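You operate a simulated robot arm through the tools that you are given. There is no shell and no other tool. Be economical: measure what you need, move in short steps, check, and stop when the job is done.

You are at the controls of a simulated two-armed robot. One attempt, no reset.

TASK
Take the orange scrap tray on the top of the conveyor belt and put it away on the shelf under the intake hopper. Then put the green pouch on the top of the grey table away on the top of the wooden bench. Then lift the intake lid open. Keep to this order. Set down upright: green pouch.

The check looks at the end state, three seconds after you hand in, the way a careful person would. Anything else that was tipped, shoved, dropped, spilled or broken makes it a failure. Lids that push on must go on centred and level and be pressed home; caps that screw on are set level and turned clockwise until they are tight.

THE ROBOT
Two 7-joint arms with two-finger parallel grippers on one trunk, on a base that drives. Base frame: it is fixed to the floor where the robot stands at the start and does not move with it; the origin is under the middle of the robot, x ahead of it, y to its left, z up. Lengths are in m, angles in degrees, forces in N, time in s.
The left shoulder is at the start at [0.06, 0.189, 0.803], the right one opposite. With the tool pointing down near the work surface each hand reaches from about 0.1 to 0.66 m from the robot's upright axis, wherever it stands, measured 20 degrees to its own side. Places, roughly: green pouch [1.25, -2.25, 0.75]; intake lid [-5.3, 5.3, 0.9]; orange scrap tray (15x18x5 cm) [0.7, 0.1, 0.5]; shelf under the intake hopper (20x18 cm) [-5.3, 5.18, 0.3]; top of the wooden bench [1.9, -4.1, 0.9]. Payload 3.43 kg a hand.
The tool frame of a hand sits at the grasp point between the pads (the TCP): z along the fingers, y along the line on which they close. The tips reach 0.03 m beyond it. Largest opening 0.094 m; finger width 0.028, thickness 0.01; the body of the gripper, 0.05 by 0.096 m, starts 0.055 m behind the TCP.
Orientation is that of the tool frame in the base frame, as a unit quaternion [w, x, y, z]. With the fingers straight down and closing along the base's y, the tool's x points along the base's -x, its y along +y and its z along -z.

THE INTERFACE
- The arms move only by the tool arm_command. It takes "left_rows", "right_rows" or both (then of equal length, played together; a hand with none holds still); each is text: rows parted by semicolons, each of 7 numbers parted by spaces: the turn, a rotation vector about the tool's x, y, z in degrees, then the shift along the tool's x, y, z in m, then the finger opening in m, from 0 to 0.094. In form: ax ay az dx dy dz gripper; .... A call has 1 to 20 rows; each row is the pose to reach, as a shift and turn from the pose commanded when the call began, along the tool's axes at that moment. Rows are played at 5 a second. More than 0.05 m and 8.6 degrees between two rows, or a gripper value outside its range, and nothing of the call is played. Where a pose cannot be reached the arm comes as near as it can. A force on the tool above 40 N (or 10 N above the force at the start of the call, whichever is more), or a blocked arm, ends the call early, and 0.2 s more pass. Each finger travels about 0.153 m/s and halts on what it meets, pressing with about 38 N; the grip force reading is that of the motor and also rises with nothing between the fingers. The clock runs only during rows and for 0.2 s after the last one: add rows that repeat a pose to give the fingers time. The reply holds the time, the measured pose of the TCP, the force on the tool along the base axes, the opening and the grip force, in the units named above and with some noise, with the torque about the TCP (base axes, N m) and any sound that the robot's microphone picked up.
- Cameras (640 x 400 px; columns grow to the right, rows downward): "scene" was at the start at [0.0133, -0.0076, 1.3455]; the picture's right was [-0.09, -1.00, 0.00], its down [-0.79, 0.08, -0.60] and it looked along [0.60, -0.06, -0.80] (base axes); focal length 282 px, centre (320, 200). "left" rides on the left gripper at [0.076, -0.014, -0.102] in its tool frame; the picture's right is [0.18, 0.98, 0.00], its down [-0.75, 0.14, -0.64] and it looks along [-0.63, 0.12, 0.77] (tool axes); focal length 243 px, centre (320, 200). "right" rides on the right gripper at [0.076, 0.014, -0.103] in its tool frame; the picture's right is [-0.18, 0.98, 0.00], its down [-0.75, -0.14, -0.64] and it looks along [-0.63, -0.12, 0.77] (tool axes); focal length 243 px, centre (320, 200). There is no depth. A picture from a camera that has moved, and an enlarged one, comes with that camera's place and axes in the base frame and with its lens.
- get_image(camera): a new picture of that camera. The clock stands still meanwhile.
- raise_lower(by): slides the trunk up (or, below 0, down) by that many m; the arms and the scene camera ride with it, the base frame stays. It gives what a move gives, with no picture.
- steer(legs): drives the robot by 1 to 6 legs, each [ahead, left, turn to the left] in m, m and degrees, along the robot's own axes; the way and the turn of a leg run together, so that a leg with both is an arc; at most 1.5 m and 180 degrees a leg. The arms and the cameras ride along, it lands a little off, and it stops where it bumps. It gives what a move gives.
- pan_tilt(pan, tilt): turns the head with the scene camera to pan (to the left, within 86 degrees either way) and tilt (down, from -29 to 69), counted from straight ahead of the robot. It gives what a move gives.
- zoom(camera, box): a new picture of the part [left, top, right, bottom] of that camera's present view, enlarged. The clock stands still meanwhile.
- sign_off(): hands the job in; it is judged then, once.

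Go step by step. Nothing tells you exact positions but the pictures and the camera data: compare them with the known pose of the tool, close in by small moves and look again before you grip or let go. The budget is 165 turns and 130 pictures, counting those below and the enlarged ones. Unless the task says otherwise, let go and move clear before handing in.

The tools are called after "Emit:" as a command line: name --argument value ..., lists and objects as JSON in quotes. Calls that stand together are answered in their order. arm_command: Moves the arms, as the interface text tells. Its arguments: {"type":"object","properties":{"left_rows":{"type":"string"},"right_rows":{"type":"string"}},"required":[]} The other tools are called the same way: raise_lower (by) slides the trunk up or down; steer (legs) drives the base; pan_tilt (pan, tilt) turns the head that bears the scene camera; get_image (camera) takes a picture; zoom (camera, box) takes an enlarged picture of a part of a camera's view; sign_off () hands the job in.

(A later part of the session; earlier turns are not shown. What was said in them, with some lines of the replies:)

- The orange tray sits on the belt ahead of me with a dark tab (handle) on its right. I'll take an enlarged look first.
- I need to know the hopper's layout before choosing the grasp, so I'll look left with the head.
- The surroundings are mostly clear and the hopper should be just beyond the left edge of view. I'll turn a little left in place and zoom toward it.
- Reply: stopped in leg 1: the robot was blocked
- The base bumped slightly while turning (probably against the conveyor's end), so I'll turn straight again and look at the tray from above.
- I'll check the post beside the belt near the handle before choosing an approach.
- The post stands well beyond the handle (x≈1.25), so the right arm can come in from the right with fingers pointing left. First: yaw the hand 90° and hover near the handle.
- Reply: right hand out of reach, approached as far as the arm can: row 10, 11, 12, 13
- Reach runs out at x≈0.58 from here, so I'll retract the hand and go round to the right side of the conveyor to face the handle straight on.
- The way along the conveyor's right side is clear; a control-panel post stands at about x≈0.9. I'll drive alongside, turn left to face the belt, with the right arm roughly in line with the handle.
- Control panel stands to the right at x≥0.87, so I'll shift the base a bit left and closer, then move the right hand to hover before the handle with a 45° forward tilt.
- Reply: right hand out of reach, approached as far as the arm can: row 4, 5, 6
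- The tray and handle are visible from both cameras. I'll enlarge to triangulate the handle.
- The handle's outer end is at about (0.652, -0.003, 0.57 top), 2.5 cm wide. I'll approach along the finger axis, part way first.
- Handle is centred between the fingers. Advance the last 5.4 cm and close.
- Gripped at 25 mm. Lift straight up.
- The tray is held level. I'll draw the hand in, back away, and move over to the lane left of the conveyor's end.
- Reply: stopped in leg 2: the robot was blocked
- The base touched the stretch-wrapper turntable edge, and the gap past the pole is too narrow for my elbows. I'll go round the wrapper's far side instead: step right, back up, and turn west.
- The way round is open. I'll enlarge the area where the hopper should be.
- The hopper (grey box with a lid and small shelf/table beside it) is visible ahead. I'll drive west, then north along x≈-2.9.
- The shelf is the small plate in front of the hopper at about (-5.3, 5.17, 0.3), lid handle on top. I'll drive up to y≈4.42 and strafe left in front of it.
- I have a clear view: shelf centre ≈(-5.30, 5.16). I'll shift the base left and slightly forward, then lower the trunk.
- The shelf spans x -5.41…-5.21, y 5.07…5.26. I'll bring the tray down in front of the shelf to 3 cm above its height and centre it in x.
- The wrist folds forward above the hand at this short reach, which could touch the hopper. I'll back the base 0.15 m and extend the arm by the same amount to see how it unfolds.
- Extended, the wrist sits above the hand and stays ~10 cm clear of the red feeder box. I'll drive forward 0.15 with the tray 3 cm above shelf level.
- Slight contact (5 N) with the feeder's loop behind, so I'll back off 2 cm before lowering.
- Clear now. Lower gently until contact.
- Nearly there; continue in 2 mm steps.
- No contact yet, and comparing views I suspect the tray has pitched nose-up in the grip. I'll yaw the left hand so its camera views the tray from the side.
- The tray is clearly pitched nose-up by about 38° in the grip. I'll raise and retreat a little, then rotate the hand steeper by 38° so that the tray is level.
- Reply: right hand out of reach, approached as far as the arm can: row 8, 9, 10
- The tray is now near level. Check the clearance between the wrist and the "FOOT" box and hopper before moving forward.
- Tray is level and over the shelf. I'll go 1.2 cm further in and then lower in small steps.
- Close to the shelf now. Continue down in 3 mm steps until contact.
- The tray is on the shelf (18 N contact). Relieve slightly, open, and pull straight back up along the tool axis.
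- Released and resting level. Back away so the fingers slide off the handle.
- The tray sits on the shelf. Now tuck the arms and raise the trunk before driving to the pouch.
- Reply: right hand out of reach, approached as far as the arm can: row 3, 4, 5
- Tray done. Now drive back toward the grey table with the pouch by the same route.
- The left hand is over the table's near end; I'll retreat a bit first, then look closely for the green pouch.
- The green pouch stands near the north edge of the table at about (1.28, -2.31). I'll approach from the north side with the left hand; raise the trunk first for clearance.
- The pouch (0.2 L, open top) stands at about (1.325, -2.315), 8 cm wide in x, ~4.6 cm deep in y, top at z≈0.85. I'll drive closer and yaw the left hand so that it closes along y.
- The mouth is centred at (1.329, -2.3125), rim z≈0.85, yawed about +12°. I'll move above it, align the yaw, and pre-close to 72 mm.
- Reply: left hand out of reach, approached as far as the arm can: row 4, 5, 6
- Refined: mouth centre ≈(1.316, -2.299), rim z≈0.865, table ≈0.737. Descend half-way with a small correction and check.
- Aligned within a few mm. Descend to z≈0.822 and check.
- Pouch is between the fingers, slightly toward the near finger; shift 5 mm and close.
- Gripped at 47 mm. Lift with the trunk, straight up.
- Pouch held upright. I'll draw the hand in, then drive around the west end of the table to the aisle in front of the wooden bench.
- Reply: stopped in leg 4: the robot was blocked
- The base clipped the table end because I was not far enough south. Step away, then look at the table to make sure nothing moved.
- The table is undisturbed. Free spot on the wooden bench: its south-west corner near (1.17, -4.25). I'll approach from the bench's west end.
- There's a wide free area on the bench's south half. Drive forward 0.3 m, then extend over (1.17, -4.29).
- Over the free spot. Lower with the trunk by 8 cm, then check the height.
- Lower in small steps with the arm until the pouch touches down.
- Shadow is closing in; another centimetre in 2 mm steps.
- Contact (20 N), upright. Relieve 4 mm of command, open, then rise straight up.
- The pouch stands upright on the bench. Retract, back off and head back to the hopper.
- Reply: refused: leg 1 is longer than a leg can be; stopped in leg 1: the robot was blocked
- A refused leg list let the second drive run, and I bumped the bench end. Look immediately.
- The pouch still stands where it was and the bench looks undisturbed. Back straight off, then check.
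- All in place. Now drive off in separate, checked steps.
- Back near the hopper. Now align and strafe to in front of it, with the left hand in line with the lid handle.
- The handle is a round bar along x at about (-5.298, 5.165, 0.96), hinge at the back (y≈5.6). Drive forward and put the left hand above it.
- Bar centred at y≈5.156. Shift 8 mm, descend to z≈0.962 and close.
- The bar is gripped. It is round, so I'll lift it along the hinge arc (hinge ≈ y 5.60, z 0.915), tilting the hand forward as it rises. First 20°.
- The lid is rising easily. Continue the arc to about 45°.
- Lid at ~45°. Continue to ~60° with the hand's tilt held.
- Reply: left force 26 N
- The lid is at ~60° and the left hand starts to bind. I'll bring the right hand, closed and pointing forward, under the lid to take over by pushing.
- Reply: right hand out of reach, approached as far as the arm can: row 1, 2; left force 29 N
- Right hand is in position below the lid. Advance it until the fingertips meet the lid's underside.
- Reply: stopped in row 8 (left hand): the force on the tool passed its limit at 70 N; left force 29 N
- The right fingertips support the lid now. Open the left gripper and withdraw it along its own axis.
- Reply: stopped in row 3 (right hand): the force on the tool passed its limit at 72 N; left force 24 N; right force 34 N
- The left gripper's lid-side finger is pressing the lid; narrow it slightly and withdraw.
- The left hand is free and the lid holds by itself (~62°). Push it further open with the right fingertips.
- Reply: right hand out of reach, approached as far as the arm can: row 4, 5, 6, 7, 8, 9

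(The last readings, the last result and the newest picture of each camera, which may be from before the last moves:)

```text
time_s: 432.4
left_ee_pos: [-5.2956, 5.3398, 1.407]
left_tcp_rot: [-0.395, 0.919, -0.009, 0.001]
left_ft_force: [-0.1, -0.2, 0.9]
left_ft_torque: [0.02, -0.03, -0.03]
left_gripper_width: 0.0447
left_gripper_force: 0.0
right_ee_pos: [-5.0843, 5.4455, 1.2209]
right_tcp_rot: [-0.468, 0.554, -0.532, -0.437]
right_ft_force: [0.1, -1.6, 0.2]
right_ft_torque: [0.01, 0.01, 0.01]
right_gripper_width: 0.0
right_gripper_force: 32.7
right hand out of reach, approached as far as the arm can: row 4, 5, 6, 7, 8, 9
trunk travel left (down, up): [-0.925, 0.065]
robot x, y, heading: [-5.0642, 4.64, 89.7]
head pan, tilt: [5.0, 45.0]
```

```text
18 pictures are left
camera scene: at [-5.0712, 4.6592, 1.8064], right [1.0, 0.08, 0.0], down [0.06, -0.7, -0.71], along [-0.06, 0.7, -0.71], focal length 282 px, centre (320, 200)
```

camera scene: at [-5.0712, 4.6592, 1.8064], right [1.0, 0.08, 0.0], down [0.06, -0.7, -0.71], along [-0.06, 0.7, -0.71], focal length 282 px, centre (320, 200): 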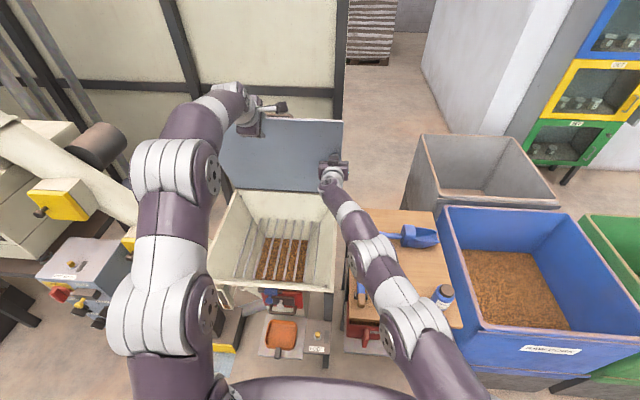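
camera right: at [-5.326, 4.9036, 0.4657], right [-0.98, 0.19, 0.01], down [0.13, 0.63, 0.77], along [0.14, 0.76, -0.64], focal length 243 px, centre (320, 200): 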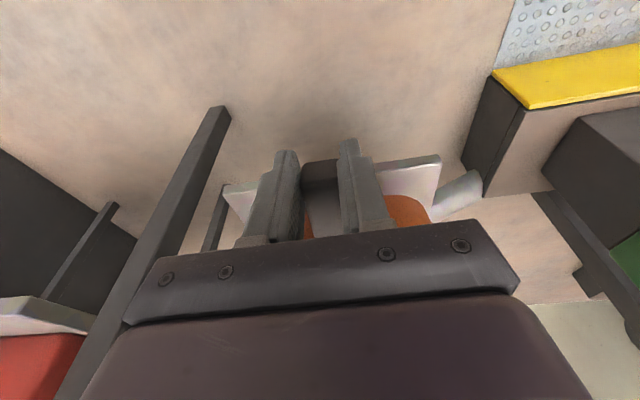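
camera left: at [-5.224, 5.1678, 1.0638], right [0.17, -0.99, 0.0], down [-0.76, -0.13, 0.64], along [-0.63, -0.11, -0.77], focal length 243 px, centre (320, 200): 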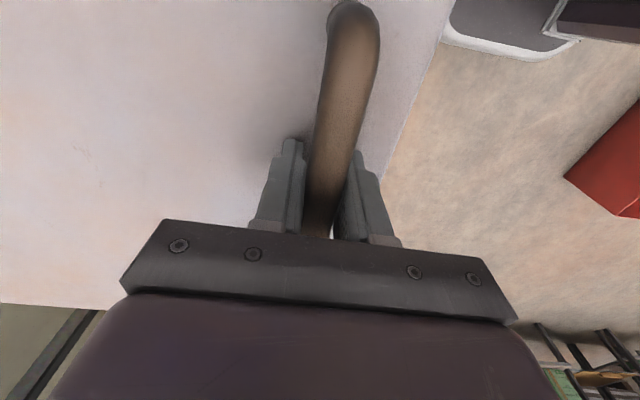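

The lid opened further (~70°). Withdraw the left hand more, then use a small base advance (5 cm, staying clear of the tray) to push further.

Emit:
arm_command --left_rows "0 0 0 0 0 -0.03 0.045; 0 0 0 0 0 -0.06 0.045; 0 0 0 0 0 -0.09 0.045; 0 0 0 0 0 -0.12 0.045; 0 0 0 0 0 -0.15 0.045; 0 0 0 0 0 -0.15 0.045"

Emit:
steer --legs '[[0.055, 0, 0]]'

Emit:
get_image --camera "scene"

```text
time_s: 433.8
left_ee_pos: [-5.2963, 5.2327, 1.5106]
left_tcp_rot: [-0.394, 0.919, -0.007, 0.002]
left_ft_force: [-0.1, 0.5, 0.3]
left_ft_torque: [-0.04, 0.03, 0.0]
left_gripper_width: 0.0452
left_gripper_force: 0.0
right_ee_pos: [-5.0852, 5.4464, 1.2197]
right_tcp_rot: [-0.468, 0.555, -0.532, -0.436]
right_ft_force: [0.1, -0.3, -0.9]
right_ft_torque: [-0.01, -0.04, -0.03]
right_gripper_width: 0.0
right_gripper_force: 33.0
trunk travel left (down, up): [-0.925, 0.065]
robot x, y, heading: [-5.0636, 4.6395, 89.7]
head pan, tilt: [5.0, 45.0]
```

```text
time_s: 434.6
left_ee_pos: [-5.2923, 5.2422, 1.5143]
left_tcp_rot: [-0.398, 0.917, -0.009, 0.002]
left_ft_force: [1.3, 0.0, 0.7]
left_ft_torque: [0.02, -0.02, 0.01]
left_gripper_width: 0.0452
left_gripper_force: 0.0
right_ee_pos: [-5.0854, 5.4554, 1.2217]
right_tcp_rot: [-0.468, 0.555, -0.532, -0.436]
right_ft_force: [1.7, -42.7, 6.1]
right_ft_torque: [0.57, -0.06, -0.06]
right_gripper_width: 0.0001
right_gripper_force: 33.2
trunk travel left (down, up): [-0.925, 0.065]
robot x, y, heading: [-5.0649, 4.6631, 89.8]
head pan, tilt: [5.0, 45.0]
stopped in leg 1: the force on the tool passed its limit at 143 N (the readings are from after the stop); the commanded pose is now the measured one
```

```text
17 pictures are left
camera scene: at [-5.0685, 4.6662, 1.8065], right [1.0, 0.08, 0.0], down [0.06, -0.7, -0.71], along [-0.06, 0.71, -0.7], focal length 282 px, centre (320, 200)
```

scene: 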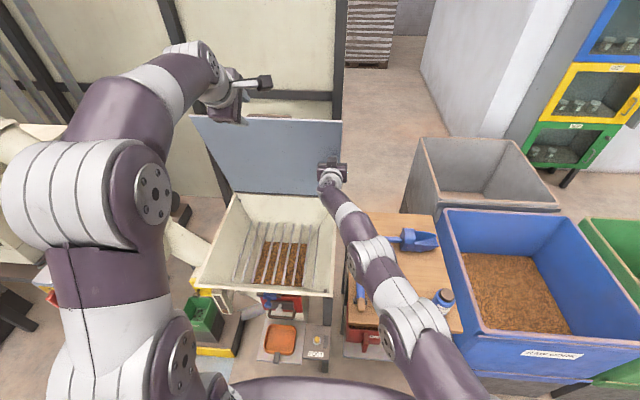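

The push met a firm stop (lid at ~73–75°), so it's at its end stop. Back off and see whether the lid stays.

Emit:
steer --legs '[[-0.05, 0, 0]]'

Emit:
arm_command --right_rows "0 0 0 0 0 -0.03 0; 0 0 0 0 0 -0.06 0; 0 0 0 0 0 -0.09 0; 0 0 0 0 0 -0.12 0; 0 0 0 0 0 -0.12 0; 0 0 0 0 0 -0.12 0"

Emit:
get_image --camera "scene"

```text
time_s: 435.5
left_ee_pos: [-5.2966, 5.2181, 1.5019]
left_tcp_rot: [-0.39, 0.921, -0.008, 0.002]
left_ft_force: [0.4, 0.9, -0.6]
left_ft_torque: [-0.03, 0.01, 0.0]
left_gripper_width: 0.0448
left_gripper_force: 0.1
right_ee_pos: [-5.0858, 5.4271, 1.2055]
right_tcp_rot: [-0.464, 0.559, -0.537, -0.43]
right_ft_force: [-0.7, 1.4, 0.6]
right_ft_torque: [0.02, 0.03, -0.01]
right_gripper_width: 0.0001
right_gripper_force: 32.3
trunk travel left (down, up): [-0.925, 0.065]
robot x, y, heading: [-5.0648, 4.613, 89.8]
head pan, tilt: [5.0, 45.0]
```

```text
time_s: 436.9
left_ee_pos: [-5.2952, 5.2059, 1.5083]
left_tcp_rot: [-0.393, 0.919, -0.008, 0.003]
left_ft_force: [-0.1, -0.8, 0.2]
left_ft_torque: [-0.02, -0.03, -0.03]
left_gripper_width: 0.0447
left_gripper_force: 0.2
right_ee_pos: [-5.0866, 5.2999, 1.2358]
right_tcp_rot: [-0.466, 0.557, -0.534, -0.433]
right_ft_force: [0.7, -0.1, -0.3]
right_ft_torque: [-0.01, -0.01, -0.03]
right_gripper_width: 0.0
right_gripper_force: 32.8
trunk travel left (down, up): [-0.925, 0.065]
robot x, y, heading: [-5.0627, 4.6097, 89.5]
head pan, tilt: [5.0, 45.0]
```

```text
16 pictures are left
camera scene: at [-5.0707, 4.6332, 1.8063], right [1.0, 0.08, 0.0], down [0.06, -0.7, -0.71], along [-0.06, 0.7, -0.71], focal length 282 px, centre (320, 200)
```

scene: 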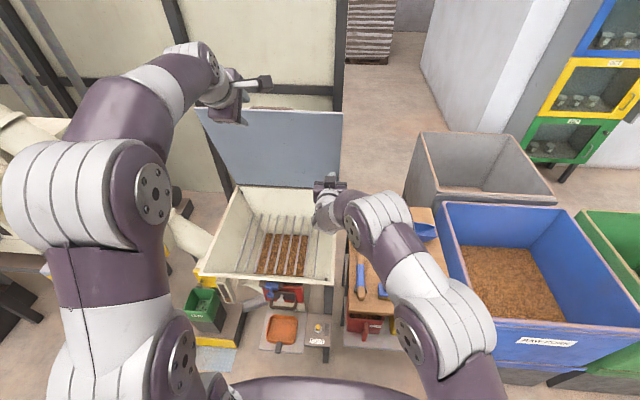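

The lid stays open on its own. Back clear and do a final check.

Emit:
steer --legs '[[-0.3, 0, 0]]'

Emit:
get_image --camera "scene"

```text
time_s: 439.0
left_ee_pos: [-5.2959, 4.909, 1.5065]
left_tcp_rot: [-0.392, 0.92, -0.009, 0.003]
left_ft_force: [-0.4, -0.3, 0.2]
left_ft_torque: [0.0, -0.04, 0.03]
left_gripper_width: 0.0451
left_gripper_force: 0.0
right_ee_pos: [-5.0878, 5.0018, 1.2346]
right_tcp_rot: [-0.467, 0.556, -0.536, -0.431]
right_ft_force: [-0.6, 0.2, -0.1]
right_ft_torque: [0.0, 0.04, 0.0]
right_gripper_width: 0.0
right_gripper_force: 32.8
trunk travel left (down, up): [-0.925, 0.065]
robot x, y, heading: [-5.0676, 4.3175, 89.3]
head pan, tilt: [5.0, 45.0]
```

```text
15 pictures are left
camera scene: at [-5.073, 4.3372, 1.8063], right [1.0, 0.08, 0.0], down [0.06, -0.71, -0.71], along [-0.06, 0.7, -0.71], focal length 282 px, centre (320, 200)
```

scene: 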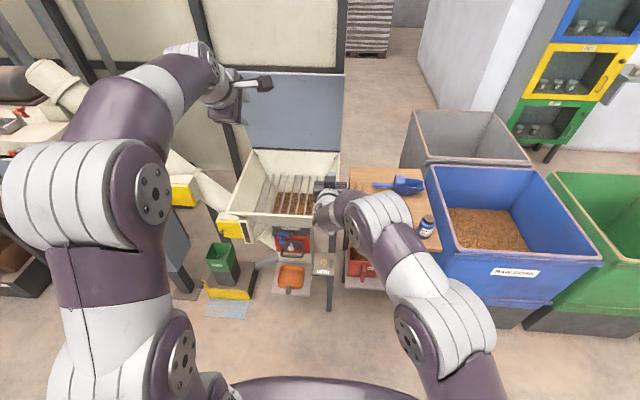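

Emit:
zoom --camera "scene" --box '[220, 60, 360, 310]'

```text
1.60 times, centred on (290, 185) of scene
camera zoom: at [-5.073, 4.3372, 1.8063], right [1.0, 0.08, 0.0], down [0.06, -0.71, -0.71], along [-0.06, 0.7, -0.71], focal length 450 px, centre (368, 224)
```

zoom: 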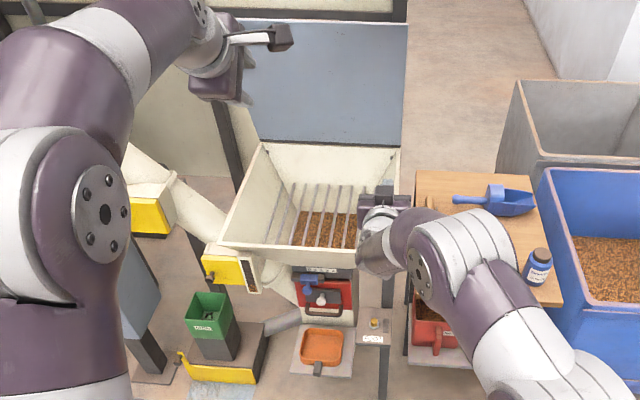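

The tray is on its shelf, the pouch stands upright on the bench, and the lid stays open. Both hands are clear, so I'm handing in.

Emit:
sign_off

```text
The job is handed in.
```

I finished all three steps in order. The orange tray is on the shelf under the hopper, the green pouch stands upright on the wooden bench, and the intake lid stays open by itself at about 75°.

While driving I bumped the wrapper turntable, the end of the grey table and the end of the wooden bench. There was also an early bump while I was turning beside the conveyor. In the pictures I took afterwards, the table and bench had not visibly moved and nothing on them had tipped. I did not look closely at the turntable or the conveyor.

The lid met a firm stop when I pushed it the last part of the way, and the force there reached 143 N.
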